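You operate a simulated robot arm through the tools that you are given. There is no shell and no other tool. Be economical: measure what you need, move in short steps, check, and stop when the job is done.

Carry out the task below with a simulated robot arm. There is one attempt and no reset: what you move stays moved.

## Task
Test the sump pump, then shut the basin lid.
Fine: open the lid and the red valve, lift the float lever, wait till the control shows LOW; keep hands out of the basin. Where these are worked on the way, their far stop is far enough and under half their travel is too little: basin lid, float lever.

The check looks at the end state, three seconds after you hand in, the way a careful person would. Anything else that was tipped, shoved, dropped, spilled or broken makes it a failure. Lids that push on must go on centred and level and be pressed home; caps that screw on are set level and turned clockwise until they are tight.

## Robot
A 6-joint arm with a two-finger gripper on a trunk, on a base that drives. Base frame: it is fixed to the floor where the robot stands at the start and does not move with it; the origin is under the middle of the robot, x ahead of it, y to its left, z up. Readings come in mm, degrees, newtons and seconds.
It reaches about 1298 mm from its shoulder. Its first joint turns from -149.0 to 149.0 degrees. Places, roughly: basin lid [900, 0, 400]; float lever [900, 0, 700]; pump control [1000, 0, 1500]; pump switch [800, 600, 1100]; red valve lever [900, 200, 900]; sump pump [1000, 100, 600]. Payload 1.57 kg.
Tool frame: the origin (TCP) lies between the finger pads and is the grasp point; the fingertips stand 21 mm ahead of it; z points along the fingers, y is the line along which they close. Largest opening 70 mm; the body of the gripper starts 50 mm behind the TCP.
Orientation is that of the tool frame in the base frame, as a unit quaternion [x, y, z, w]. With the fingers straight down and closing along the base's y, the tool's x points along the base's -x, its y along +y and its z along -z.

## Interface
- The arm moves only by the tool send_rows. Its argument "moves" is a list of rows, each a list of 7 numbers: the shift along the base's x, y, z in cm, then the turn, a rotation vector about the base's x, y, z in degrees, then the gripper command, from -1 (shut) to 1 (fully open), values between in proportion. In form: [[dx, dy, dz, wx, wy, wz, jaw], ...]. A call has 1 to 20 rows; each row shifts and turns the commanded pose from where the row before left it. Rows are played at 5 a second. More than 50 mm and 8.6 degrees between two rows, or a gripper value outside its range, and nothing of the call is played. A pose out of reach is approached as far as the arm can. The call stops where the force on the tool passes 70 N (or 10 N more than at its start, if that is more) or the arm is blocked; 0.2 s more then pass. Each finger halts on what it meets, pressing with about 26 N; the grip force reading is that of the motor and also rises with nothing between the fingers. The clock runs only during rows and for 0.2 s after the last one: add rows that do not move to give the fingers time. The reply holds the time, the measured pose of the TCP, the force on the tool along the base axes, the opening and the grip force, in the units named above and with some noise, with the torque about the TCP (base axes, N m) and any sound that the robot's microphone picked up.
- Cameras (640 x 400 px; columns grow to the right, rows downward): "scene" is now at [32.5, 190.3, 1730.8]; the picture's right is [0.24, -0.97, 0.00], its down [-0.71, -0.18, -0.68] and it looks along [0.66, 0.16, -0.74] (base axes); focal length 248 px, centre (320, 200). "wrist" rides on the gripper at [79, 4, -81] in the tool frame; the picture's right is [-0.05, 1.00, 0.00], its down [-0.67, -0.04, -0.74] and it looks along [-0.74, -0.04, 0.67] (tool axes); focal length 256 px, centre (320, 200). There is no depth. A picture from a camera that has moved, and an enlarged one, comes with that camera's place and axes in the base frame and with its lens.
- camera(camera): a new picture of that camera. It takes no simulated time.
- lift_body(by): slides the trunk up (or, below 0, down) by that many mm; the arm and the scene camera ride with it, the base frame stays. It gives what a move gives, with no picture.
- roll_base(legs): drives the robot by 1 to 6 legs, each [ahead, turn to the left] in mm and degrees, along the robot's own axes; the way and the turn of a leg run together, so that a leg with both is an arc; at most 1500 mm and 180 degrees a leg. The arm and the cameras ride along, it lands a little off, and it stops where it bumps. It gives what a move gives.
- pan_tilt(pan, tilt): turns the head with the scene camera to pan (to the left, within 155 degrees either way) and tilt (down, from -29 to 69), counted from straight ahead of the robot. It gives what a move gives.
- inspect(camera, box): a new picture of the part [left, top, right, bottom] of that camera's present view, enlarged. It takes no simulated time.
- close_job(): hands the job in; it is judged then, once.

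Work in short steps. Places have to be worked out from the pictures, the camera data and where the tool is seen: move nearer, look again, correct. Check each grasp and each placing, and mend what went wrong. You have 120 turns and 90 pictures in all, those below and enlarged ones among them. Open the gripper and draw the arm clear of the work before you hand the job in, unless the task says otherwise; then end with one line.

The tools are called after "Call:" by a JSON object that holds its "method" and its "body". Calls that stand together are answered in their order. send_rows: Moves the arm, as the interface text tells. Its arguments: {"type":"object","properties":{"moves":{"type":"array","items":{"type":"array","items":{"type":"number"}}}},"required":["moves"]} The other tools are called the same way: lift_body (by) slides the trunk up or down; roll_base (legs) drives the base; pan_tilt (pan, tilt) turns the head that bears the scene camera; camera (camera) takes a picture; inspect (camera, box) takes an enlarged picture of a part of a camera's view; close_job () hands the job in.

At the start:

```text
time_s: 0.0
eef_pos: [640.1, 296.1, 1065.6]
tcp_rot: [0.0, 1.0, 0.0, 0.001]
wrist_force: [0.6, -0.3, -0.3]
moment: [-0.03, -0.03, 0.02]
gripper_width: 70.2
gripper_force: 0.1
trunk travel left (down, up): [-747.0, 223.0]
robot x, y, heading: [-0.1, -0.7, -0.0]
head pan, tilt: [13.8, 47.4]
```

scene: 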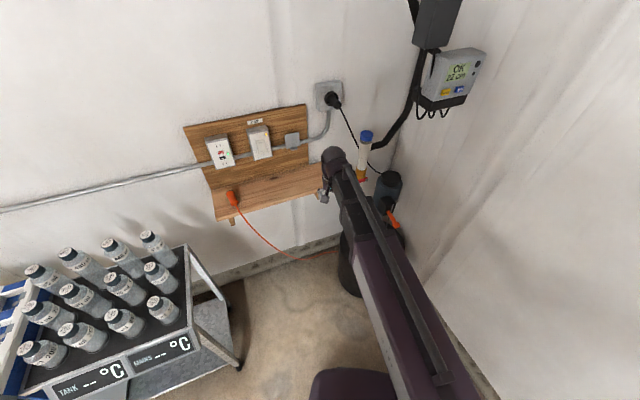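
wrist: 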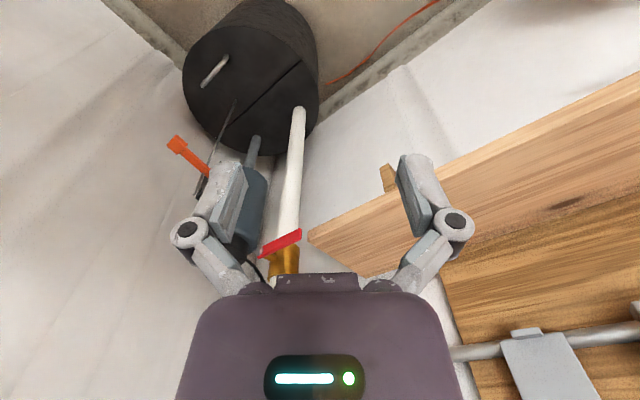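

The arm hides the basin in the scene view, while the wrist view shows the basin, float lever (orange), and red valve. I'll enlarge parts of both views.

Call:
{"method": "inspect", "body": {"camera": "wrist", "box": [120, 0, 440, 280]}}

Call:
{"method": "inspect", "body": {"camera": "scene", "box": [170, 0, 500, 260]}}

```text
1.43 times, centred on (280, 140) of wrist
camera zoom: at [561.9, 300.5, 1145.7], right [0.05, 1.0, 0.0], down [0.67, -0.04, 0.75], along [0.74, -0.04, -0.67], focal length 366 px, centre (377, 286)
```

zoom: 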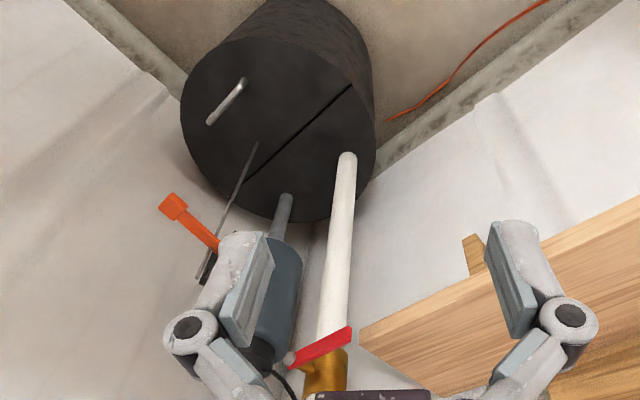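

```text
1.54 times, centred on (335, 130) of scene
camera zoom: at [32.5, 190.3, 1730.8], right [0.24, -0.97, 0.0], down [-0.71, -0.18, -0.68], along [0.66, 0.16, -0.74], focal length 382 px, centre (297, 308)
```

zoom: 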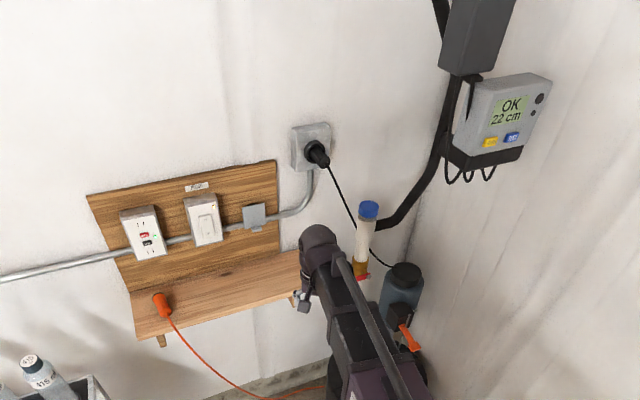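

The control reads "OK 22 cm". I'll zoom in on the switch panel and the control.

Call:
{"method": "inspect", "body": {"camera": "scene", "box": [190, 100, 310, 175]}}

Call:
{"method": "inspect", "body": {"camera": "scene", "box": [410, 40, 500, 125]}}

Call:
{"method": "inspect", "body": {"camera": "scene", "box": [340, 120, 420, 250]}}

```text
5.33 times, centred on (250, 138) of scene
camera zoom: at [32.5, 190.3, 1730.8], right [0.24, -0.97, 0.0], down [-0.71, -0.18, -0.68], along [0.66, 0.16, -0.74], focal length 1324 px, centre (693, 533)
```

zoom: 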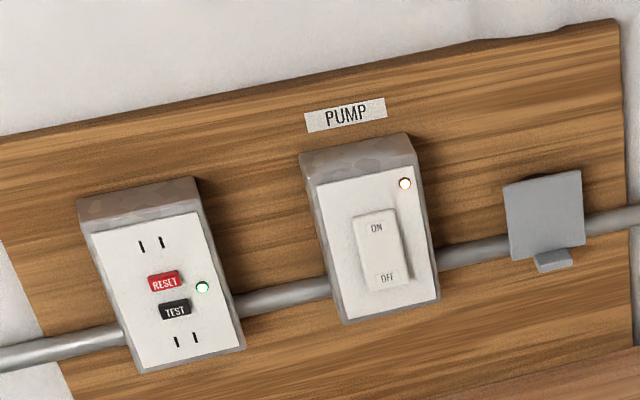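

```text
4.71 times, centred on (455, 82) of scene
camera zoom: at [32.5, 190.3, 1730.8], right [0.24, -0.97, 0.0], down [-0.71, -0.18, -0.68], along [0.66, 0.16, -0.74], focal length 1169 px, centre (-315, 753)
```

zoom: 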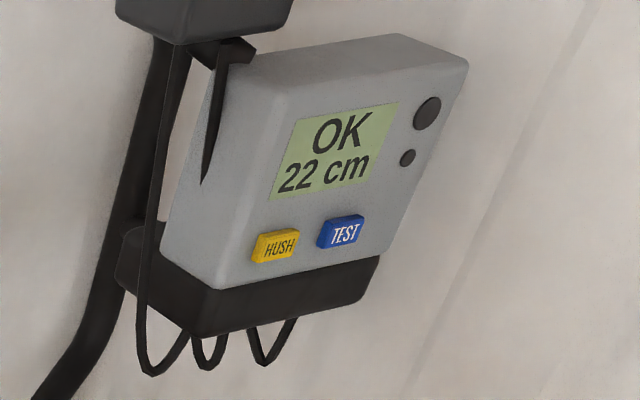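

```text
3.08 times, centred on (380, 185) of scene
camera zoom: at [32.5, 190.3, 1730.8], right [0.24, -0.97, 0.0], down [-0.71, -0.18, -0.68], along [0.66, 0.16, -0.74], focal length 764 px, centre (135, 246)
```

zoom: 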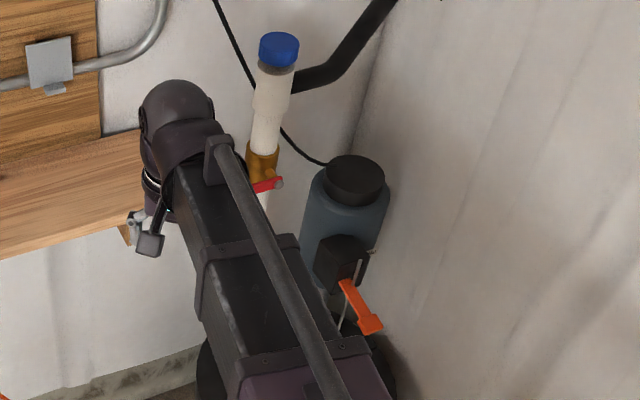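

The GFCI and pump switch both appear to be lit. I'll pull the arm back and up so the scene camera can see the basin area.

Call:
{"method": "send_rows", "body": {"moves": [[-5, 0, 0, 0, 0, 0, 1], [-5, 0, 3, 0, 0, 0, 1], [-5, 2, 4, 0, 0, 0, 1], [-2, 4, 2, 0, 0, 0, 1], [0, 5, 0, 0, 0, 0, 1], [0, 5, 0, 0, 0, 0, 1], [0, 5, 0, 0, 0, 0, 1]]}}

Call:
{"method": "camera", "body": {"camera": "scene"}}

Call:
{"method": "camera", "body": {"camera": "wrist"}}

```text
refused: row 2 steps farther than a row can; nothing moved
```

```text
82 pictures are left
camera scene: at [32.5, 190.3, 1730.8], right [0.24, -0.97, 0.0], down [-0.71, -0.18, -0.68], along [0.66, 0.16, -0.74], focal length 248 px, centre (320, 200)
```

scene: 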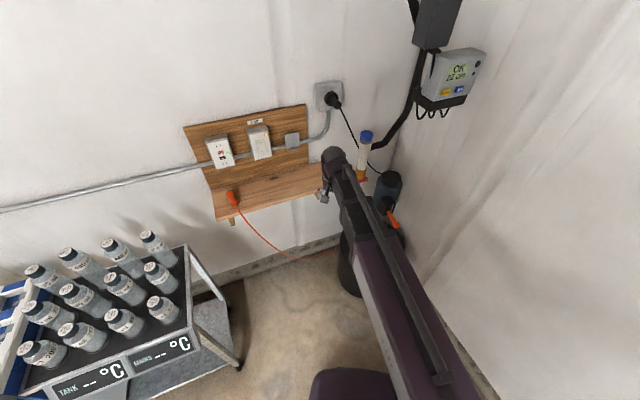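

```text
81 pictures are left
camera wrist: at [561.9, 300.5, 1145.7], right [0.05, 1.0, 0.0], down [0.67, -0.04, 0.75], along [0.74, -0.04, -0.67], focal length 256 px, centre (320, 200)
```

wrist: 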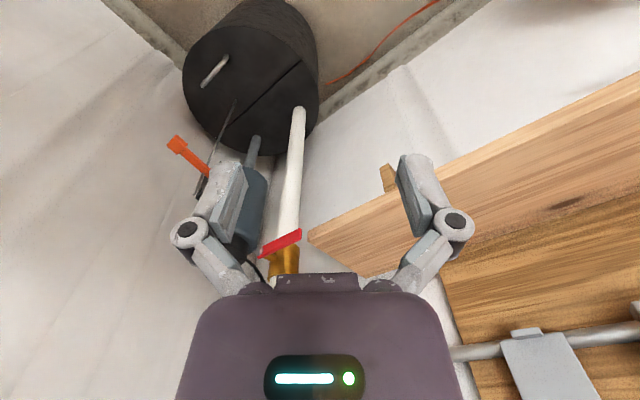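

The step limit is 50 mm per row, so I'll resend the retreat in smaller steps.

Call:
{"method": "send_rows", "body": {"moves": [[-4.8, 0, 0, 0, 0, 0, 1], [-4, 0, 2.5, 0, 0, 0, 1], [-3, 2, 3, 0, 0, 0, 1], [-2, 4, 2, 0, 0, 0, 1], [0, 4.8, 0, 0, 0, 0, 1], [0, 4.8, 0, 0, 0, 0, 1], [0, 4.8, 0, 0, 0, 0, 1], [0, 4.8, 0, 0, 0, 0, 1]]}}

Call:
{"method": "camera", "body": {"camera": "scene"}}

Call:
{"method": "camera", "body": {"camera": "wrist"}}

```text
time_s: 1.8
eef_pos: [503.4, 548.2, 1065.8]
tcp_rot: [0.001, 1.0, 0.0, 0.001]
wrist_force: [0.0, 0.2, 0.0]
moment: [0.0, 0.04, -0.01]
gripper_width: 70.1
gripper_force: 0.0
out of reach, approached as far as the arm can: row 2, 3, 4
trunk travel left (down, up): [-747.0, 223.0]
robot x, y, heading: [0.7, 1.0, -0.1]
head pan, tilt: [13.8, 47.4]
```

```text
80 pictures are left
camera scene: at [32.5, 191.2, 1730.7], right [0.24, -0.97, 0.0], down [-0.71, -0.18, -0.68], along [0.66, 0.16, -0.74], focal length 248 px, centre (320, 200)
```

scene: 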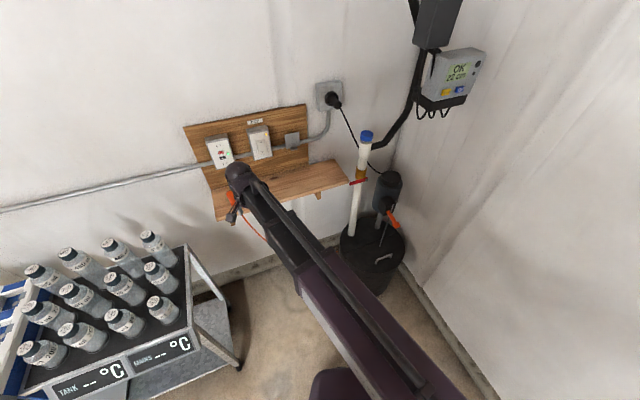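

```text
79 pictures are left
camera wrist: at [423.7, 552.5, 1145.4], right [0.05, 1.0, 0.0], down [0.67, -0.04, 0.75], along [0.74, -0.04, -0.67], focal length 256 px, centre (320, 200)
```

wrist: 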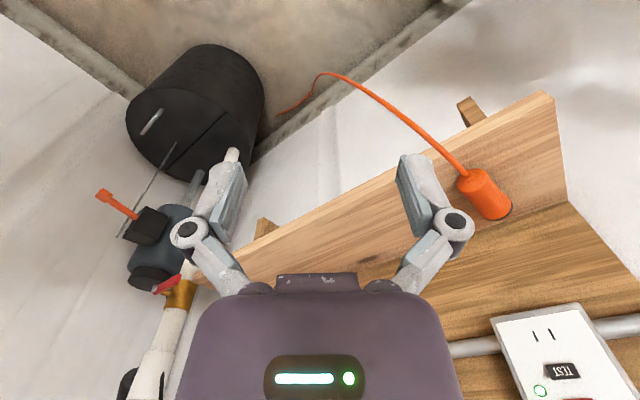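

The basin, lever and valve are now in clear view, so I'll zoom in on them from both cameras.

Call:
{"method": "inspect", "body": {"camera": "scene", "box": [320, 160, 430, 300]}}

Call:
{"method": "inspect", "body": {"camera": "wrist", "box": [80, 30, 280, 300]}}

Call:
{"method": "inspect", "body": {"camera": "scene", "box": [325, 120, 425, 200]}}

```text
2.86 times, centred on (375, 230) of scene
camera zoom: at [32.5, 191.2, 1730.7], right [0.24, -0.97, 0.0], down [-0.71, -0.18, -0.68], along [0.66, 0.16, -0.74], focal length 710 px, centre (163, 114)
```

zoom: 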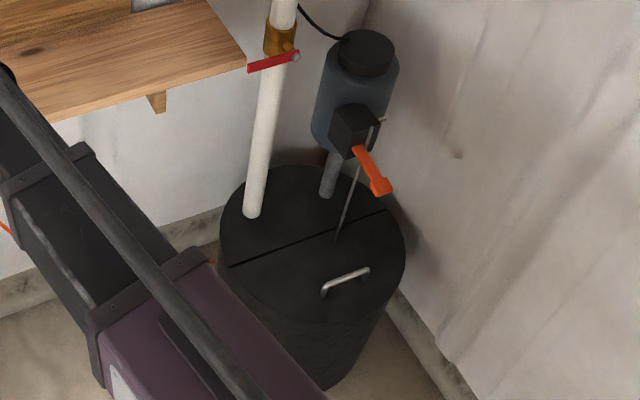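

```text
1.48 times, centred on (180, 165) of wrist
camera zoom: at [423.7, 552.5, 1145.4], right [0.05, 1.0, 0.0], down [0.67, -0.04, 0.75], along [0.74, -0.04, -0.67], focal length 379 px, centre (527, 252)
```

zoom: 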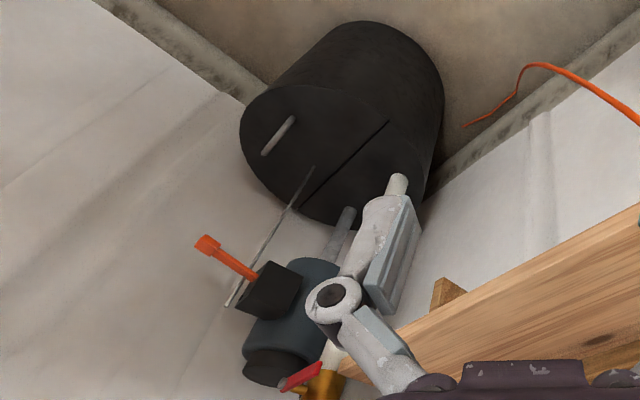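

```text
5.00 times, centred on (375, 160) of scene
camera zoom: at [32.5, 191.2, 1730.7], right [0.24, -0.97, 0.0], down [-0.71, -0.18, -0.68], along [0.66, 0.16, -0.74], focal length 1242 px, centre (45, 400)
```

zoom: 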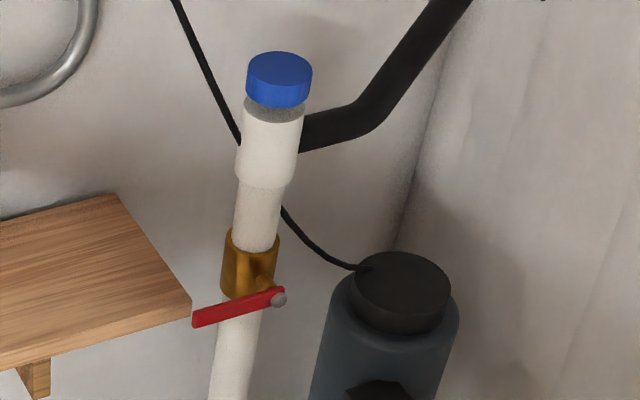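

Triangulation from the two views puts the handle bar at about (822, 5, 438), parallel to a hinge seam running along (0.59, -0.81). The lever tip is near (859, -8, 709) and its pivot near (903, 48, 754). I'll swing back and yaw the tool 126° so the fingers close across the handle.

Call:
{"method": "send_rows", "body": {"moves": [[0, -2.3, 0, 0, 0, 8.4, 1], [0, -2.3, 0, 0, 0, 8.4, 1], [0, -2.3, 0, 0, 0, 8.4, 1], [0, -2.3, 0, 0, 0, 8.4, 1], [0, -2.3, 0, 0, 0, 8.4, 1], [0, -2.3, 0, 0, 0, 8.4, 1], [0, -2.3, 0, 0, 0, 8.4, 1], [0, -2.3, 0, 0, 0, 8.4, 1], [0, -2.3, 0, 0, 0, 8.4, 1], [0, -2.3, 0, 0, 0, 8.4, 1], [0, -2.3, 0, 0, 0, 8.4, 1], [0, -2.3, 0, 0, 0, 8.4, 1], [0, -2.3, 0, 0, 0, 8.4, 1], [0, -2.3, 0, 0, 0, 8.4, 1], [0, -2.3, 0, 0, 0, 8.4, 1]]}}

```text
time_s: 5.0
eef_pos: [501.1, 203.6, 1066.6]
tcp_rot: [0.891, -0.453, 0.0, 0.0]
wrist_force: [0.2, 0.4, 0.6]
moment: [-0.02, 0.0, 0.0]
gripper_width: 70.1
gripper_force: 0.0
trunk travel left (down, up): [-747.0, 223.0]
robot x, y, heading: [3.7, -1.4, 0.0]
head pan, tilt: [13.8, 47.4]
```

The yaw worked. I'll lower the trunk so the arm can work at basin height.

Call:
{"method": "lift_body", "body": {"by": -350}}

Call:
{"method": "camera", "body": {"camera": "scene"}}

```text
time_s: 8.4
eef_pos: [502.0, 203.7, 715.9]
tcp_rot: [0.891, -0.454, -0.001, 0.0]
wrist_force: [-0.1, 0.1, 0.5]
moment: [0.0, 0.02, 0.01]
gripper_width: 70.0
gripper_force: 0.0
trunk travel left (down, up): [-397.0, 573.0]
robot x, y, heading: [-0.7, -1.9, 0.2]
head pan, tilt: [13.8, 47.4]
```

```text
75 pictures are left
camera scene: at [32.5, 190.3, 1380.8], right [0.24, -0.97, 0.0], down [-0.71, -0.18, -0.68], along [0.66, 0.16, -0.74], focal length 248 px, centre (320, 200)
```

scene: 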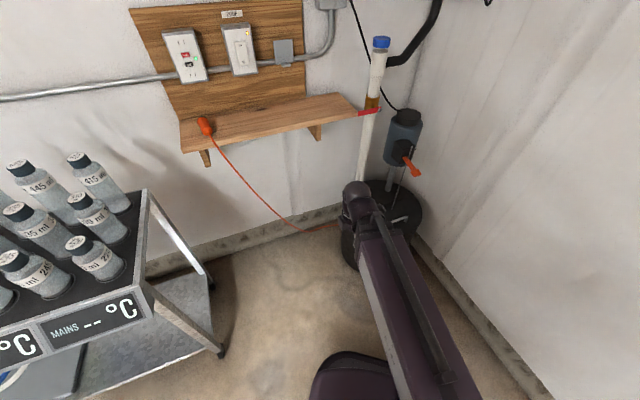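

The path to the basin is clear. I'll tilt the tool 45° and move to a standoff about 150 mm short of the handle.

Call:
{"method": "send_rows", "body": {"moves": [[3.3, -1.5, -2, -6.07, -4.4, 0, 1], [3.3, -1.5, -2, -6.07, -4.4, 0, 1], [3.3, -1.5, -2, -6.07, -4.4, 0, 1], [3.3, -1.5, -2, -6.07, -4.4, 0, 1], [3.3, -1.5, -2, -6.07, -4.4, 0, 1], [3.3, -1.5, -2, -6.07, -4.4, 0, 1], [3.3, -1.6, -2, 0, 0, 0, 1], [3.3, -1.6, -1.5, 0, 0, 0, 1]]}}

Call:
{"method": "camera", "body": {"camera": "wrist"}}

Call:
{"method": "inspect", "body": {"camera": "scene", "box": [310, 20, 450, 280]}}

```text
time_s: 10.2
eef_pos: [766.3, 79.6, 769.8]
tcp_rot: [0.823, -0.42, 0.34, 0.174]
wrist_force: [-0.3, -1.0, 0.2]
moment: [0.0, -0.02, -0.01]
gripper_width: 69.9
gripper_force: 0.1
out of reach, approached as far as the arm can: row 1, 2, 3, 4, 5, 6, 7, 8
trunk travel left (down, up): [-397.0, 573.0]
robot x, y, heading: [2.7, 1.8, -0.2]
head pan, tilt: [13.8, 47.4]
```

```text
74 pictures are left
camera wrist: at [762.1, 79.2, 882.5], right [-0.83, -0.56, -0.04], down [-0.56, 0.83, 0.06], along [0.0, 0.07, -1.0], focal length 256 px, centre (320, 200)
```

wrist: 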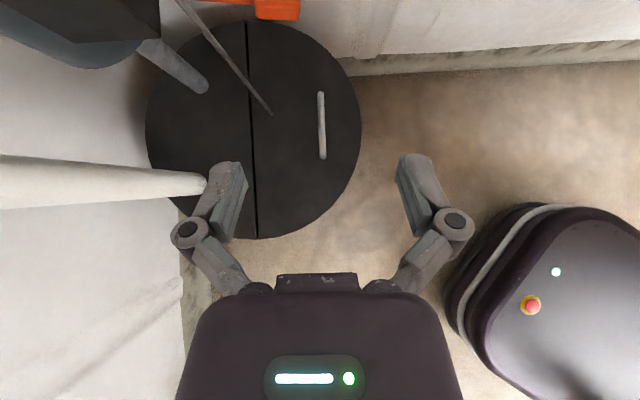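

```text
1.54 times, centred on (380, 150) of scene
camera zoom: at [32.5, 190.4, 1380.8], right [0.24, -0.97, 0.0], down [-0.71, -0.18, -0.68], along [0.66, 0.16, -0.74], focal length 382 px, centre (228, 277)
```

zoom: 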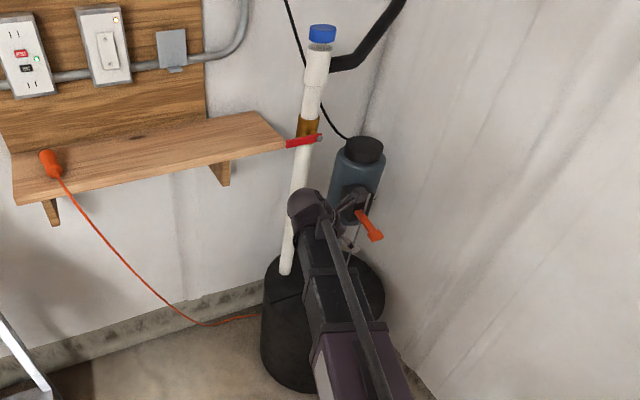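

The arm can't get low enough with the tool tilted, so it stopped at z=770. The top view refines the handle to (830, 2), with the lid centre at (933, 75) and a radius of about 194 mm. I'll lower the trunk further.

Call:
{"method": "lift_body", "body": {"by": -200}}

Call:
{"method": "camera", "body": {"camera": "wrist"}}

Call:
{"method": "pan_tilt", "body": {"pan": 5, "tilt": 35}}

Call:
{"method": "camera", "body": {"camera": "scene"}}

```text
time_s: 12.4
eef_pos: [765.2, 79.9, 571.2]
tcp_rot: [0.823, -0.42, 0.339, 0.174]
wrist_force: [-0.6, 0.1, -0.5]
moment: [0.03, -0.01, -0.01]
gripper_width: 70.2
gripper_force: 0.0
trunk travel left (down, up): [-197.0, 773.0]
robot x, y, heading: [-2.3, 0.9, 0.1]
head pan, tilt: [13.8, 47.4]
```

```text
72 pictures are left
camera wrist: at [761.5, 79.4, 682.4], right [-0.83, -0.56, -0.04], down [-0.56, 0.83, 0.06], along [0.0, 0.07, -1.0], focal length 256 px, centre (320, 200)
```

wrist: 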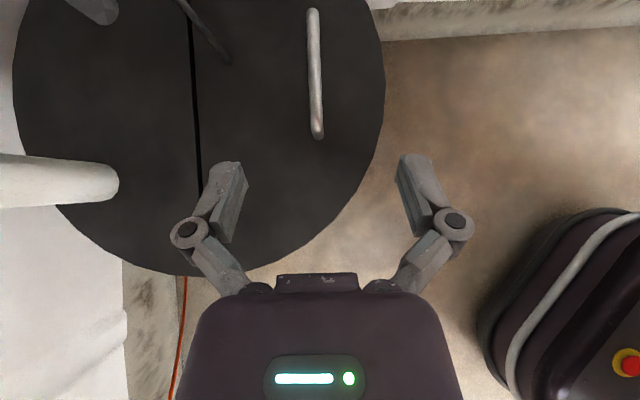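

```text
time_s: 13.1
eef_pos: [764.8, 81.4, 571.1]
tcp_rot: [0.823, -0.42, 0.34, 0.174]
wrist_force: [-1.1, 0.1, -0.4]
moment: [-0.02, -0.02, -0.01]
gripper_width: 69.9
gripper_force: 0.0
trunk travel left (down, up): [-197.0, 773.0]
robot x, y, heading: [-3.3, 2.1, -0.0]
head pan, tilt: [5.0, 35.0]
```

```text
71 pictures are left
camera scene: at [43.2, 179.1, 1198.9], right [0.09, -1.0, 0.0], down [-0.57, -0.05, -0.82], along [0.82, 0.07, -0.57], focal length 248 px, centre (320, 200)
```

scene: 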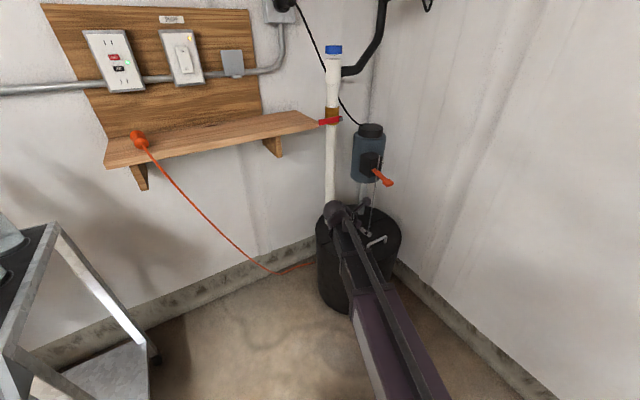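

The bar is at about (830, 2, 445) and the open fingers are lined up to straddle it. I'll lower the trunk 100 mm more and test whether arm rows follow properly here.

Call:
{"method": "lift_body", "body": {"by": -80}}

Call:
{"method": "send_rows", "body": {"moves": [[2, -2.5, 0, 0, 0, 0, 1], [0, 0, 0, 0, 0, 0, 1]]}}

Call:
{"method": "camera", "body": {"camera": "wrist"}}

```text
time_s: 14.3
eef_pos: [763.4, 79.7, 490.6]
tcp_rot: [0.823, -0.42, 0.34, 0.174]
wrist_force: [0.2, -0.7, 0.2]
moment: [-0.02, 0.02, -0.02]
gripper_width: 70.0
gripper_force: 0.0
trunk travel left (down, up): [-117.0, 853.0]
robot x, y, heading: [0.2, -3.9, -0.1]
head pan, tilt: [5.0, 35.0]
```

```text
time_s: 14.9
eef_pos: [782.9, 53.9, 490.2]
tcp_rot: [0.823, -0.421, 0.339, 0.174]
wrist_force: [0.0, -1.5, 0.1]
moment: [-0.01, -0.03, -0.01]
gripper_width: 70.3
gripper_force: 0.0
trunk travel left (down, up): [-117.0, 853.0]
robot x, y, heading: [-0.8, 1.0, 0.1]
head pan, tilt: [5.0, 35.0]
```

```text
70 pictures are left
camera wrist: at [780.4, 53.3, 602.3], right [-0.83, -0.56, -0.04], down [-0.56, 0.83, 0.06], along [0.0, 0.07, -1.0], focal length 256 px, centre (320, 200)
```

wrist: 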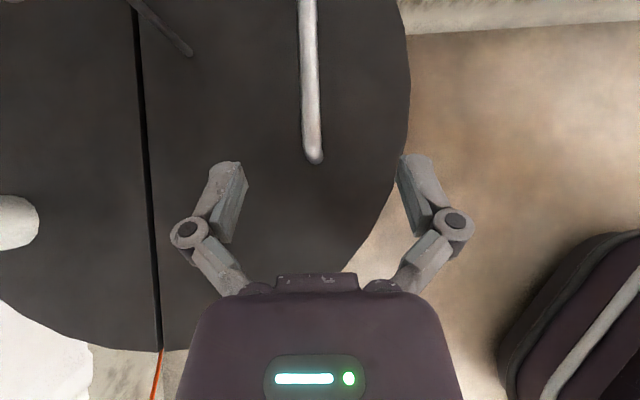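

Rows now track and the bar end is at about (799, 43). I'll move in so the fingers straddle the bar about 30 mm from its near end.

Call:
{"method": "send_rows", "body": {"moves": [[1.5, -1.6, -2, 0, 0, 0, 1], [1.5, -1.6, -2, 0, 0, 0, 1], [0, 0, 0, 0, 0, 0, 1]]}}

Call:
{"method": "camera", "body": {"camera": "wrist"}}

Call:
{"method": "inspect", "body": {"camera": "scene", "box": [300, 170, 420, 290]}}

```text
time_s: 15.7
eef_pos: [813.9, 23.5, 490.1]
tcp_rot: [0.823, -0.42, 0.339, 0.175]
wrist_force: [0.3, -1.2, -0.2]
moment: [-0.02, -0.02, -0.02]
gripper_width: 70.1
gripper_force: 0.1
out of reach, approached as far as the arm can: row 1, 2
trunk travel left (down, up): [-117.0, 853.0]
robot x, y, heading: [-3.2, 2.1, -0.0]
head pan, tilt: [5.0, 35.0]
```

```text
69 pictures are left
camera wrist: at [810.9, 23.0, 602.3], right [-0.83, -0.56, -0.04], down [-0.56, 0.83, 0.06], along [0.0, 0.07, -1.0], focal length 256 px, centre (320, 200)
```

wrist: 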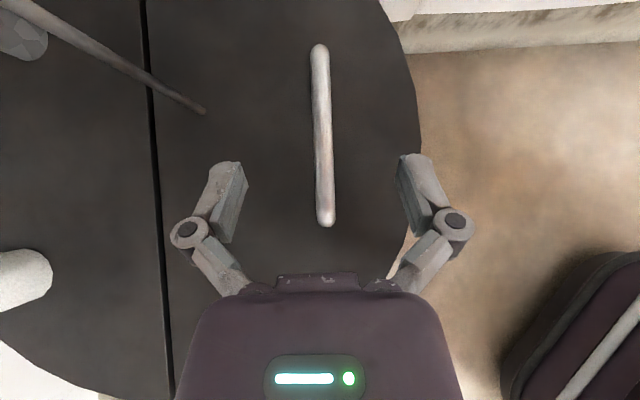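

```text
3.33 times, centred on (360, 230) of scene
camera zoom: at [43.3, 179.0, 1119.0], right [0.09, -1.0, 0.0], down [-0.57, -0.05, -0.82], along [0.82, 0.07, -0.57], focal length 828 px, centre (187, 100)
```

zoom: 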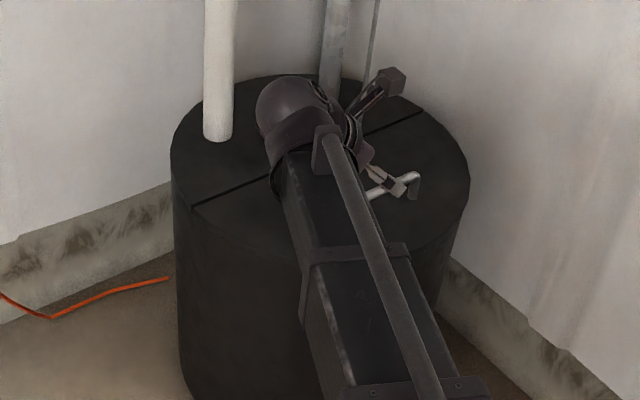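

The arm is at its lower limit relative to the trunk, so I'll lower the trunk 40 mm onto the bar.

Call:
{"method": "lift_body", "body": {"by": -38}}

Call:
{"method": "camera", "body": {"camera": "wrist"}}

```text
time_s: 16.5
eef_pos: [814.1, 25.3, 451.8]
tcp_rot: [0.823, -0.42, 0.34, 0.174]
wrist_force: [0.1, 0.1, 0.6]
moment: [-0.01, -0.02, 0.01]
gripper_width: 69.8
gripper_force: 0.1
trunk travel left (down, up): [-79.0, 891.0]
robot x, y, heading: [0.9, -2.2, 0.0]
head pan, tilt: [5.0, 35.0]
```

```text
67 pictures are left
camera wrist: at [810.8, 23.2, 564.3], right [-0.83, -0.56, -0.04], down [-0.56, 0.83, 0.06], along [0.0, 0.07, -1.0], focal length 256 px, centre (320, 200)
```

wrist: 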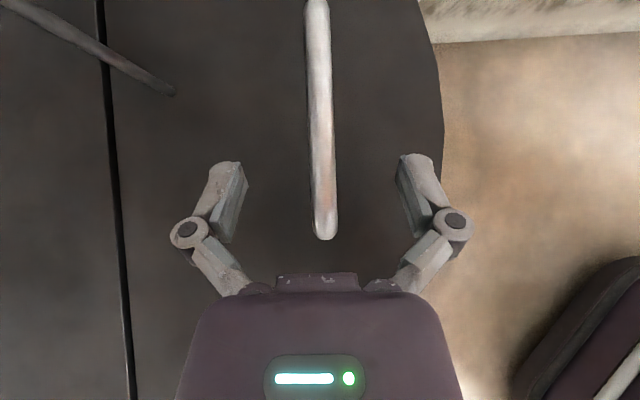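

The bar is centred between the fingers near TCP height. I'll close on it.

Call:
{"method": "send_rows", "body": {"moves": [[0, 0, 0, 0, 0, 0, -1], [0, 0, 0, 0, 0, 0, -1], [0, 0, 0, 0, 0, 0, -1], [0, 0, 0, 0, 0, 0, -1]]}}

Call:
{"method": "camera", "body": {"camera": "wrist"}}

```text
time_s: 17.5
eef_pos: [812.3, 22.9, 453.3]
tcp_rot: [0.824, -0.42, 0.339, 0.173]
wrist_force: [-16.7, -1.5, 1.1]
moment: [-0.15, -0.01, -0.11]
gripper_width: 11.3
gripper_force: 32.0
trunk travel left (down, up): [-79.0, 891.0]
robot x, y, heading: [3.3, -0.6, -0.1]
head pan, tilt: [5.0, 35.0]
```

```text
66 pictures are left
camera wrist: at [809.6, 22.8, 564.8], right [-0.83, -0.55, -0.04], down [-0.56, 0.83, 0.06], along [0.0, 0.07, -1.0], focal length 256 px, centre (320, 200)
```

wrist: 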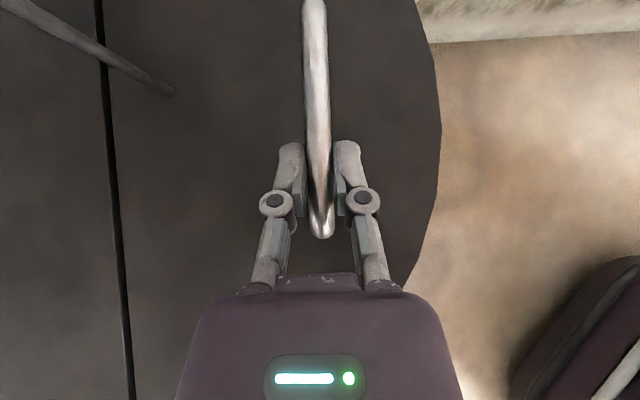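

The grip holds on the 11 mm bar. I'll start the hinge arc with the first 20°.

Call:
{"method": "send_rows", "body": {"moves": [[0.33, 0.24, 1.08, -1.2, 1.6, 0, -1], [0.33, 0.24, 1.08, 0, 0, 0, -1], [0.47, 0.34, 0.99, -1.2, 1.6, 0, -1], [0.47, 0.34, 0.99, 0, 0, 0, -1], [0, 0, 0, 0, 0, 0, -1]]}}

Call:
{"method": "camera", "body": {"camera": "wrist"}}

Call:
{"method": "inspect", "body": {"camera": "scene", "box": [300, 120, 440, 290]}}

```text
time_s: 18.3
eef_pos: [813.0, 25.1, 453.7]
tcp_rot: [0.825, -0.415, 0.323, 0.208]
wrist_force: [-18.4, -10.5, 2.2]
moment: [-0.49, -0.11, 0.32]
gripper_width: 11.2
gripper_force: 31.6
out of reach, approached as far as the arm can: row 1, 2, 3
trunk travel left (down, up): [-79.0, 891.0]
robot x, y, heading: [-3.4, -0.6, -0.1]
head pan, tilt: [5.0, 35.0]
stopped in row 3: the force on the tool passed its limit at 71 N (the readings are from after the stop); the commanded pose is now the measured one
```

```text
65 pictures are left
camera wrist: at [816.7, 28.2, 565.6], right [-0.84, -0.54, 0.04], down [-0.54, 0.84, 0.05], along [-0.06, 0.02, -1.0], focal length 256 px, centre (320, 200)
```

wrist: 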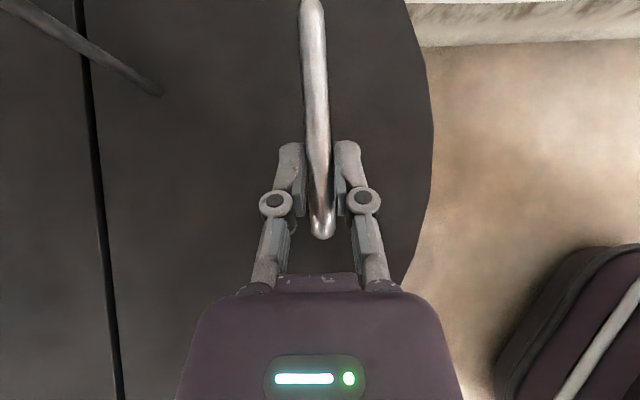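

```text
2.35 times, centred on (370, 205) of scene
camera zoom: at [42.3, 178.7, 1080.9], right [0.09, -1.0, 0.0], down [-0.57, -0.05, -0.82], along [0.82, 0.07, -0.57], focal length 584 px, centre (202, 188)
```

zoom: 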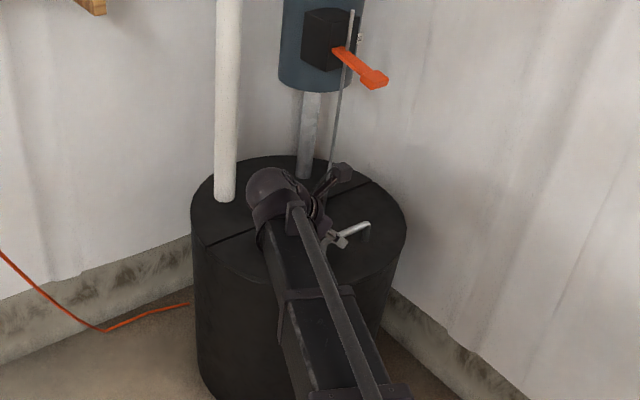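

The vertical command was clipped, so the arm only pushed sideways. The command is now resynced to the measured pose, so I'll lift gently, mostly upward.

Call:
{"method": "send_rows", "body": {"moves": [[0, 0, 0.6, 0, 0, 0, -1], [0.15, 0.1, 0.8, 0, 0, 0, -1], [0.25, 0.18, 0.8, 0, 0, 0, -1], [0, 0, 0, 0, 0, 0, -1]]}}

```text
time_s: 19.3
eef_pos: [814.9, 25.1, 454.4]
tcp_rot: [0.824, -0.416, 0.323, 0.208]
wrist_force: [-34.8, -20.5, 8.1]
moment: [-0.43, -0.08, 0.24]
gripper_width: 11.5
gripper_force: 31.8
out of reach, approached as far as the arm can: row 1, 2, 3
trunk travel left (down, up): [-79.0, 891.0]
robot x, y, heading: [-2.0, 2.8, -0.1]
head pan, tilt: [5.0, 35.0]
```

Vertical arm motion is still blocked in this posture, but the trunk moves the tool vertically without trouble. I'll lift by 10 mm with the trunk and check the forces.

Call:
{"method": "lift_body", "body": {"by": 10}}

```text
time_s: 19.9
eef_pos: [816.5, 26.9, 464.8]
tcp_rot: [0.825, -0.415, 0.324, 0.205]
wrist_force: [-19.1, -9.6, 8.2]
moment: [0.64, 0.54, 0.14]
gripper_width: 11.2
gripper_force: 31.8
trunk travel left (down, up): [-89.0, 881.0]
robot x, y, heading: [-1.8, -1.0, 0.0]
head pan, tilt: [5.0, 35.0]
```

The lid is lifting with about 8 N. I'll continue in small trunk lifts followed by in-plane shifts along the arc.

Call:
{"method": "lift_body", "body": {"by": 12}}

Call:
{"method": "send_rows", "body": {"moves": [[0.5, 0.36, 0, 0, 0, 0, -1], [0, 0, 0, 0, 0, 0, -1]]}}

Call:
{"method": "lift_body", "body": {"by": 12}}

Call:
{"method": "send_rows", "body": {"moves": [[0.6, 0.42, 0, 0, 0, 0, -1], [0, 0, 0, 0, 0, 0, -1]]}}

Call:
{"method": "camera", "body": {"camera": "wrist"}}

```text
time_s: 20.5
eef_pos: [818.8, 28.9, 473.3]
tcp_rot: [0.827, -0.413, 0.325, 0.202]
wrist_force: [9.6, 13.4, -5.8]
moment: [0.75, 0.34, 0.34]
gripper_width: 11.3
gripper_force: 31.8
trunk travel left (down, up): [-101.0, 869.0]
robot x, y, heading: [0.8, 4.5, -0.1]
head pan, tilt: [5.0, 35.0]
```

```text
time_s: 21.1
eef_pos: [820.0, 29.2, 474.7]
tcp_rot: [0.825, -0.415, 0.323, 0.206]
wrist_force: [-15.1, 3.5, -3.7]
moment: [0.58, 0.58, 0.26]
gripper_width: 11.5
gripper_force: 31.6
trunk travel left (down, up): [-101.0, 869.0]
robot x, y, heading: [-1.9, -1.6, -0.0]
head pan, tilt: [5.0, 35.0]
```

```text
time_s: 21.7
eef_pos: [825.8, 32.0, 485.4]
tcp_rot: [0.827, -0.412, 0.326, 0.202]
wrist_force: [9.1, 23.5, -11.5]
moment: [0.61, 0.22, 0.48]
gripper_width: 11.3
gripper_force: 31.9
trunk travel left (down, up): [-113.0, 857.0]
robot x, y, heading: [-0.1, -1.1, 0.1]
head pan, tilt: [5.0, 35.0]
```

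```text
time_s: 22.3
eef_pos: [825.6, 32.7, 487.9]
tcp_rot: [0.824, -0.415, 0.324, 0.207]
wrist_force: [-18.9, 2.9, -0.5]
moment: [0.57, 0.62, 0.22]
gripper_width: 11.6
gripper_force: 31.9
trunk travel left (down, up): [-113.0, 857.0]
robot x, y, heading: [-1.7, 0.1, -0.2]
head pan, tilt: [5.0, 35.0]
```

```text
63 pictures are left
camera wrist: at [828.9, 36.7, 599.7], right [-0.84, -0.54, 0.04], down [-0.54, 0.84, 0.05], along [-0.06, 0.03, -1.0], focal length 256 px, centre (320, 200)
```

wrist: 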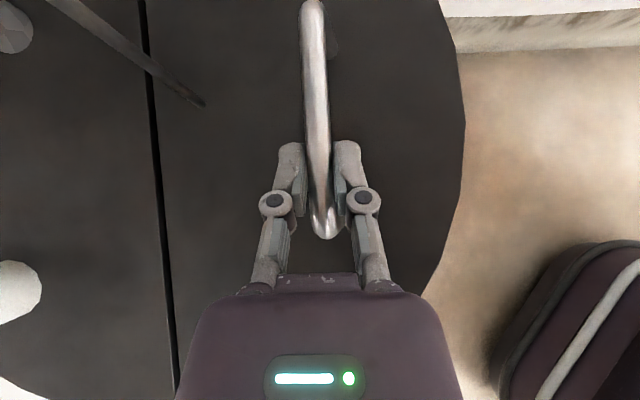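

The lid is at about 16° and rows no longer report as out of reach. I'll try combined arc rows for the next 10°.

Call:
{"method": "send_rows", "body": {"moves": [[0.5, 0.36, 0.9, -0.6, 0.8, 0, -1], [0.55, 0.4, 0.85, -0.6, 0.8, 0, -1], [0, 0, 0, 0, 0, 0, -1]]}}

```text
time_s: 22.9
eef_pos: [827.7, 34.1, 490.2]
tcp_rot: [0.824, -0.411, 0.315, 0.231]
wrist_force: [-23.6, -8.1, 9.6]
moment: [-0.33, -0.06, 0.68]
gripper_width: 11.6
gripper_force: 31.7
out of reach, approached as far as the arm can: row 1, 2
trunk travel left (down, up): [-113.0, 857.0]
robot x, y, heading: [-1.6, 0.1, -0.0]
head pan, tilt: [5.0, 35.0]
stopped in row 3: the force on the tool passed its limit at 73 N (the readings are from after the stop); the commanded pose is now the measured one
```

Upward rows are out of reach in this posture, so I'll keep using trunk lifts for height and rows for the in-plane motion.

Call:
{"method": "lift_body", "body": {"by": 13}}

Call:
{"method": "send_rows", "body": {"moves": [[0.7, 0.5, 0, 0, 0, 0, -1], [0, 0, 0, 0, 0, 0, -1]]}}

Call:
{"method": "lift_body", "body": {"by": 12}}

Call:
{"method": "send_rows", "body": {"moves": [[0.8, 0.6, 0, 0, 0, 0, -1], [0, 0, 0, 0, 0, 0, -1]]}}

Call:
{"method": "lift_body", "body": {"by": 6}}

Call:
{"method": "send_rows", "body": {"moves": [[0.7, 0.5, 0, 0, 0, 0, -1], [0, 0, 0, 0, 0, 0, -1]]}}

Call:
{"method": "camera", "body": {"camera": "wrist"}}

```text
time_s: 23.5
eef_pos: [833.8, 38.8, 500.6]
tcp_rot: [0.826, -0.409, 0.316, 0.226]
wrist_force: [-1.1, 13.8, -5.4]
moment: [0.85, 0.51, 0.58]
gripper_width: 11.5
gripper_force: 32.5
trunk travel left (down, up): [-126.0, 844.0]
robot x, y, heading: [-0.5, -2.2, 0.2]
head pan, tilt: [5.0, 35.0]
```

```text
time_s: 24.1
eef_pos: [835.2, 40.1, 504.7]
tcp_rot: [0.824, -0.411, 0.315, 0.231]
wrist_force: [-28.7, -4.2, 11.3]
moment: [0.33, 0.61, 0.46]
gripper_width: 11.8
gripper_force: 31.9
trunk travel left (down, up): [-126.0, 844.0]
robot x, y, heading: [0.8, 3.2, 0.0]
head pan, tilt: [5.0, 35.0]
```

```text
time_s: 24.7
eef_pos: [841.4, 43.7, 511.8]
tcp_rot: [0.826, -0.409, 0.316, 0.226]
wrist_force: [5.7, 15.6, -12.2]
moment: [0.74, 0.33, 0.63]
gripper_width: 11.4
gripper_force: 31.8
trunk travel left (down, up): [-138.0, 832.0]
robot x, y, heading: [-0.3, 0.6, -0.0]
head pan, tilt: [5.0, 35.0]
```

```text
time_s: 25.3
eef_pos: [844.3, 46.5, 515.4]
tcp_rot: [0.824, -0.411, 0.315, 0.23]
wrist_force: [-13.5, -9.2, 6.2]
moment: [0.44, 0.62, 0.49]
gripper_width: 11.6
gripper_force: 32.2
trunk travel left (down, up): [-138.0, 832.0]
robot x, y, heading: [-4.3, 2.9, 0.4]
head pan, tilt: [5.0, 35.0]
```

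```text
time_s: 25.9
eef_pos: [848.0, 49.2, 518.8]
tcp_rot: [0.824, -0.41, 0.317, 0.228]
wrist_force: [4.6, -3.1, -3.6]
moment: [0.41, 0.24, 0.63]
gripper_width: 11.8
gripper_force: 32.2
trunk travel left (down, up): [-144.0, 826.0]
robot x, y, heading: [4.9, 2.1, -0.1]
head pan, tilt: [5.0, 35.0]
```

```text
time_s: 26.5
eef_pos: [851.0, 51.1, 521.2]
tcp_rot: [0.823, -0.411, 0.316, 0.23]
wrist_force: [-14.0, -20.6, 16.9]
moment: [0.11, 0.45, 0.48]
gripper_width: 12.0
gripper_force: 31.9
trunk travel left (down, up): [-144.0, 826.0]
robot x, y, heading: [0.7, 1.0, -0.3]
head pan, tilt: [5.0, 35.0]
```

```text
62 pictures are left
camera wrist: at [857.9, 58.5, 633.8], right [-0.85, -0.53, 0.08], down [-0.53, 0.85, 0.04], along [-0.09, -0.01, -1.0], focal length 256 px, centre (320, 200)
```

wrist: 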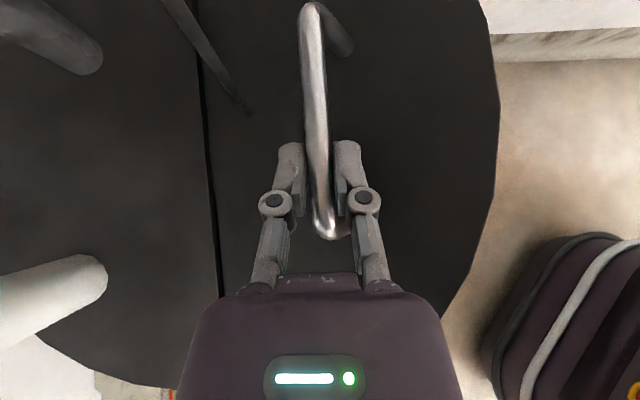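

The lid is at about 37°, tracking the predicted arc well. I'll continue to about 60°.

Call:
{"method": "lift_body", "body": {"by": 7}}

Call:
{"method": "send_rows", "body": {"moves": [[0.9, 0.65, 0, 0, 0, 0, -1], [0, 0, 0, 0, 0, 0, -1]]}}

Call:
{"method": "lift_body", "body": {"by": 7}}

Call:
{"method": "send_rows", "body": {"moves": [[0.9, 0.65, 0, 0, 0, 0, -1], [0, 0, 0, 0, 0, 0, -1]]}}

Call:
{"method": "lift_body", "body": {"by": 5}}

Call:
{"method": "send_rows", "body": {"moves": [[0.9, 0.65, 0, 0, 0, 0, -1], [0, 0, 0, 0, 0, 0, -1]]}}

Call:
{"method": "camera", "body": {"camera": "wrist"}}

Call:
{"method": "inspect", "body": {"camera": "scene", "box": [290, 90, 450, 280]}}

```text
time_s: 27.0
eef_pos: [855.1, 53.1, 527.0]
tcp_rot: [0.825, -0.409, 0.316, 0.226]
wrist_force: [9.6, -9.0, 0.7]
moment: [0.57, 0.28, 0.59]
gripper_width: 11.6
gripper_force: 32.1
trunk travel left (down, up): [-151.0, 819.0]
robot x, y, heading: [3.0, 3.8, 0.1]
head pan, tilt: [5.0, 35.0]
```

```text
time_s: 27.6
eef_pos: [860.9, 57.9, 528.8]
tcp_rot: [0.823, -0.412, 0.317, 0.23]
wrist_force: [-16.8, -18.8, 25.9]
moment: [0.29, 0.53, 0.46]
gripper_width: 11.7
gripper_force: 32.0
trunk travel left (down, up): [-151.0, 819.0]
robot x, y, heading: [1.9, 2.2, 0.1]
head pan, tilt: [5.0, 35.0]
```

```text
time_s: 28.2
eef_pos: [864.1, 61.1, 532.1]
tcp_rot: [0.825, -0.409, 0.316, 0.227]
wrist_force: [5.8, -5.2, -0.7]
moment: [0.51, 0.26, 0.62]
gripper_width: 11.7
gripper_force: 32.0
trunk travel left (down, up): [-158.0, 812.0]
robot x, y, heading: [-3.6, -1.0, -0.1]
head pan, tilt: [5.0, 35.0]
```

```text
time_s: 28.8
eef_pos: [869.4, 64.0, 536.4]
tcp_rot: [0.824, -0.411, 0.317, 0.229]
wrist_force: [-13.3, -9.2, 19.8]
moment: [0.29, 0.47, 0.55]
gripper_width: 11.7
gripper_force: 32.5
trunk travel left (down, up): [-158.0, 812.0]
robot x, y, heading: [-1.2, -1.2, 0.3]
head pan, tilt: [5.0, 35.0]
```

```text
time_s: 29.3
eef_pos: [871.4, 67.3, 538.0]
tcp_rot: [0.825, -0.409, 0.316, 0.227]
wrist_force: [0.5, -0.3, -0.9]
moment: [0.58, 0.38, 0.56]
gripper_width: 11.8
gripper_force: 32.0
trunk travel left (down, up): [-163.0, 807.0]
robot x, y, heading: [1.5, -1.0, -0.1]
head pan, tilt: [5.0, 35.0]
```

```text
time_s: 29.9
eef_pos: [879.4, 72.7, 540.4]
tcp_rot: [0.824, -0.41, 0.316, 0.229]
wrist_force: [-14.5, -3.0, 17.7]
moment: [0.24, 0.41, 0.51]
gripper_width: 11.4
gripper_force: 32.0
trunk travel left (down, up): [-163.0, 807.0]
robot x, y, heading: [1.0, -3.7, -0.0]
head pan, tilt: [5.0, 35.0]
```

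```text
61 pictures are left
camera wrist: at [885.7, 79.2, 652.7], right [-0.84, -0.53, 0.08], down [-0.53, 0.85, 0.04], along [-0.09, -0.01, -1.0], focal length 256 px, centre (320, 200)
```

wrist: 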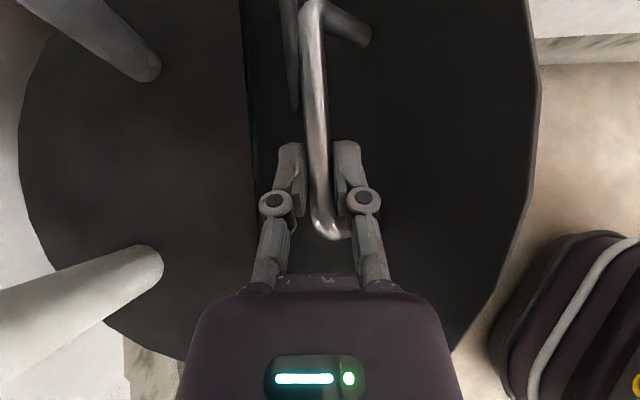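

```text
2.11 times, centred on (370, 185) of scene
camera zoom: at [40.6, 178.7, 1165.4], right [0.09, -1.0, 0.0], down [-0.57, -0.05, -0.82], along [0.82, 0.07, -0.57], focal length 523 px, centre (215, 232)
```

zoom: 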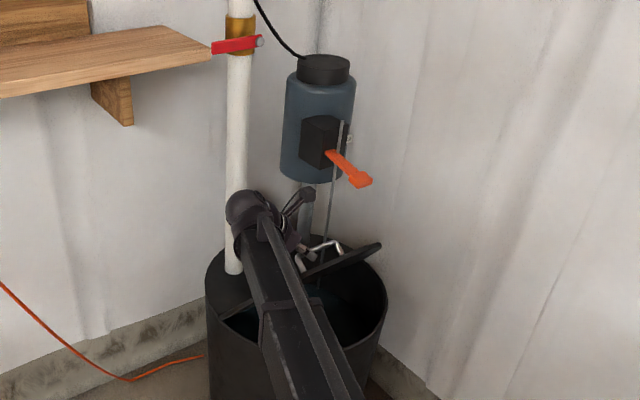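

The lid is at about 55° and swinging freely, though the float rod is close to the handle. I'll go on in small steps, watching the force.

Call:
{"method": "send_rows", "body": {"moves": [[0.6, 0.44, 0, 0, 0, 0, -1], [0, 0, 0, 0, 0, 0, -1]]}}

Call:
{"method": "lift_body", "body": {"by": 4}}

Call:
{"method": "send_rows", "body": {"moves": [[0.6, 0.44, 0, 0, 0, 0, -1], [0, 0, 0, 0, 0, 0, -1]]}}

Call:
{"method": "camera", "body": {"camera": "wrist"}}

Call:
{"method": "inspect", "body": {"camera": "scene", "box": [290, 90, 450, 280]}}

```text
time_s: 30.5
eef_pos: [885.5, 75.9, 542.2]
tcp_rot: [0.823, -0.411, 0.318, 0.23]
wrist_force: [-12.7, -7.6, 30.9]
moment: [0.02, 0.14, 0.65]
gripper_width: 11.5
gripper_force: 32.2
trunk travel left (down, up): [-163.0, 807.0]
robot x, y, heading: [0.1, 0.0, 0.1]
head pan, tilt: [5.0, 35.0]
```

```text
time_s: 31.1
eef_pos: [886.0, 77.0, 543.6]
tcp_rot: [0.824, -0.411, 0.316, 0.228]
wrist_force: [-1.0, -3.7, 6.6]
moment: [0.18, 0.19, 0.62]
gripper_width: 11.7
gripper_force: 31.5
trunk travel left (down, up): [-167.0, 803.0]
robot x, y, heading: [-3.1, 4.1, 0.2]
head pan, tilt: [5.0, 35.0]
```

```text
time_s: 31.6
eef_pos: [891.9, 80.8, 544.4]
tcp_rot: [0.825, -0.409, 0.317, 0.228]
wrist_force: [-4.7, -5.5, 13.7]
moment: [0.51, 0.49, 0.57]
gripper_width: 11.4
gripper_force: 32.5
trunk travel left (down, up): [-167.0, 803.0]
robot x, y, heading: [0.7, 3.6, -0.1]
head pan, tilt: [5.0, 35.0]
```

```text
59 pictures are left
camera wrist: at [898.6, 88.2, 655.9], right [-0.84, -0.53, 0.08], down [-0.53, 0.85, 0.04], along [-0.09, -0.01, -1.0], focal length 256 px, centre (320, 200)
```

wrist: 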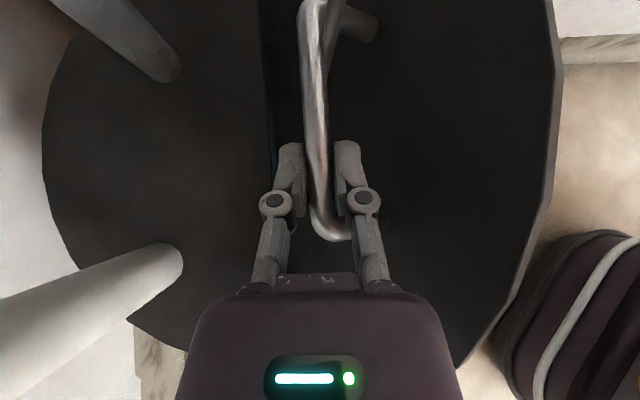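

```text
2.11 times, centred on (370, 185) of scene
camera zoom: at [41.4, 178.6, 1169.2], right [0.09, -1.0, 0.0], down [-0.57, -0.05, -0.82], along [0.82, 0.07, -0.57], focal length 523 px, centre (215, 232)
```

zoom: 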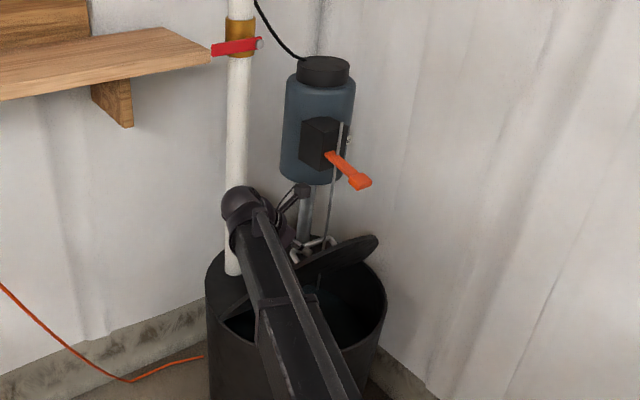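

The lid is at about 62°, and the rod and handle pass each other without force. The camera housing is getting close to the motor, so I'll loosen the fingers slightly around the bar to see whether the lid stays up on its own.

Call:
{"method": "send_rows", "body": {"moves": [[0, 0, 0, 0, 0, 0, -0.4], [0, 0, 0, 0, 0, 0, -0.4], [0, 0, 0, 0, 0, 0, -0.4]]}}

Call:
{"method": "camera", "body": {"camera": "wrist"}}

```text
time_s: 32.5
eef_pos: [893.2, 81.4, 543.6]
tcp_rot: [0.825, -0.41, 0.316, 0.227]
wrist_force: [0.7, 1.0, 0.5]
moment: [-0.01, 0.03, -0.03]
gripper_width: 20.9
gripper_force: 0.1
trunk travel left (down, up): [-167.0, 803.0]
robot x, y, heading: [-1.0, -2.6, 0.0]
head pan, tilt: [5.0, 35.0]
```

```text
57 pictures are left
camera wrist: at [899.4, 88.4, 654.4], right [-0.84, -0.53, 0.08], down [-0.53, 0.85, 0.04], along [-0.09, -0.01, -1.0], focal length 256 px, centre (320, 200)
```

wrist: 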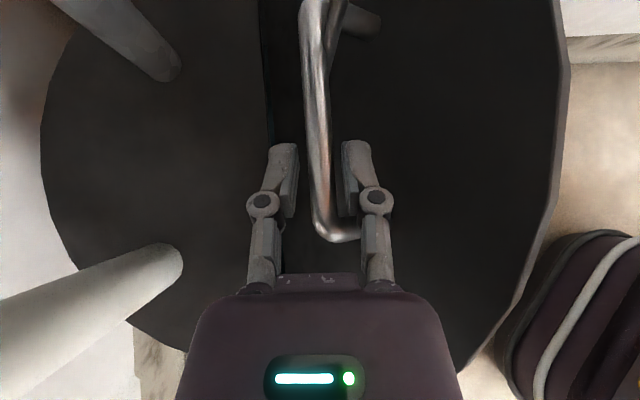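

The force on the tool is zero, so the lid stays at about 62° on hinge friction. I'll withdraw along the tool axis, alternating trunk lifts with leftward shifts so the fingers clear the bar and its post.

Call:
{"method": "lift_body", "body": {"by": 12}}

Call:
{"method": "send_rows", "body": {"moves": [[-0.55, 1.05, 0, 0, 0, 0, -0.3], [0, 0, 0, 0, 0, 0, -0.3]]}}

Call:
{"method": "lift_body", "body": {"by": 12}}

Call:
{"method": "send_rows", "body": {"moves": [[-0.55, 1.05, 0, 0, 0, 0, -0.3], [0, 0, 0, 0, 0, 0, -0.3]]}}

Call:
{"method": "camera", "body": {"camera": "wrist"}}

```text
time_s: 33.0
eef_pos: [892.3, 80.1, 555.2]
tcp_rot: [0.825, -0.41, 0.316, 0.229]
wrist_force: [0.2, 0.4, -0.4]
moment: [0.01, 0.01, -0.02]
gripper_width: 20.9
gripper_force: 0.1
trunk travel left (down, up): [-179.0, 791.0]
robot x, y, heading: [0.0, -0.1, 0.1]
head pan, tilt: [5.0, 35.0]
```

```text
time_s: 33.6
eef_pos: [886.7, 91.7, 554.1]
tcp_rot: [0.825, -0.41, 0.316, 0.228]
wrist_force: [-1.3, -0.1, 0.1]
moment: [0.01, 0.03, -0.04]
gripper_width: 24.4
gripper_force: 0.2
trunk travel left (down, up): [-179.0, 791.0]
robot x, y, heading: [1.1, 0.1, -0.1]
head pan, tilt: [5.0, 35.0]
```

```text
time_s: 34.2
eef_pos: [886.3, 93.0, 565.8]
tcp_rot: [0.824, -0.41, 0.317, 0.229]
wrist_force: [0.4, 0.3, -0.5]
moment: [0.01, 0.03, -0.02]
gripper_width: 24.5
gripper_force: 0.1
trunk travel left (down, up): [-191.0, 779.0]
robot x, y, heading: [0.3, 0.2, 0.1]
head pan, tilt: [5.0, 35.0]
```

```text
time_s: 34.9
eef_pos: [880.0, 101.5, 567.0]
tcp_rot: [0.824, -0.41, 0.317, 0.229]
wrist_force: [-0.3, -0.6, -0.2]
moment: [0.04, 0.02, -0.02]
gripper_width: 24.7
gripper_force: 0.0
trunk travel left (down, up): [-191.0, 779.0]
robot x, y, heading: [2.0, -0.1, -0.1]
head pan, tilt: [5.0, 35.0]
```

```text
56 pictures are left
camera wrist: at [887.4, 109.0, 678.5], right [-0.84, -0.53, 0.08], down [-0.53, 0.85, 0.04], along [-0.09, -0.01, -1.0], focal length 256 px, centre (320, 200)
```

wrist: 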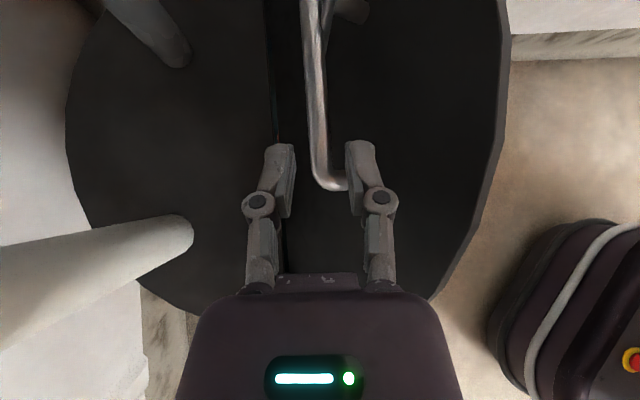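

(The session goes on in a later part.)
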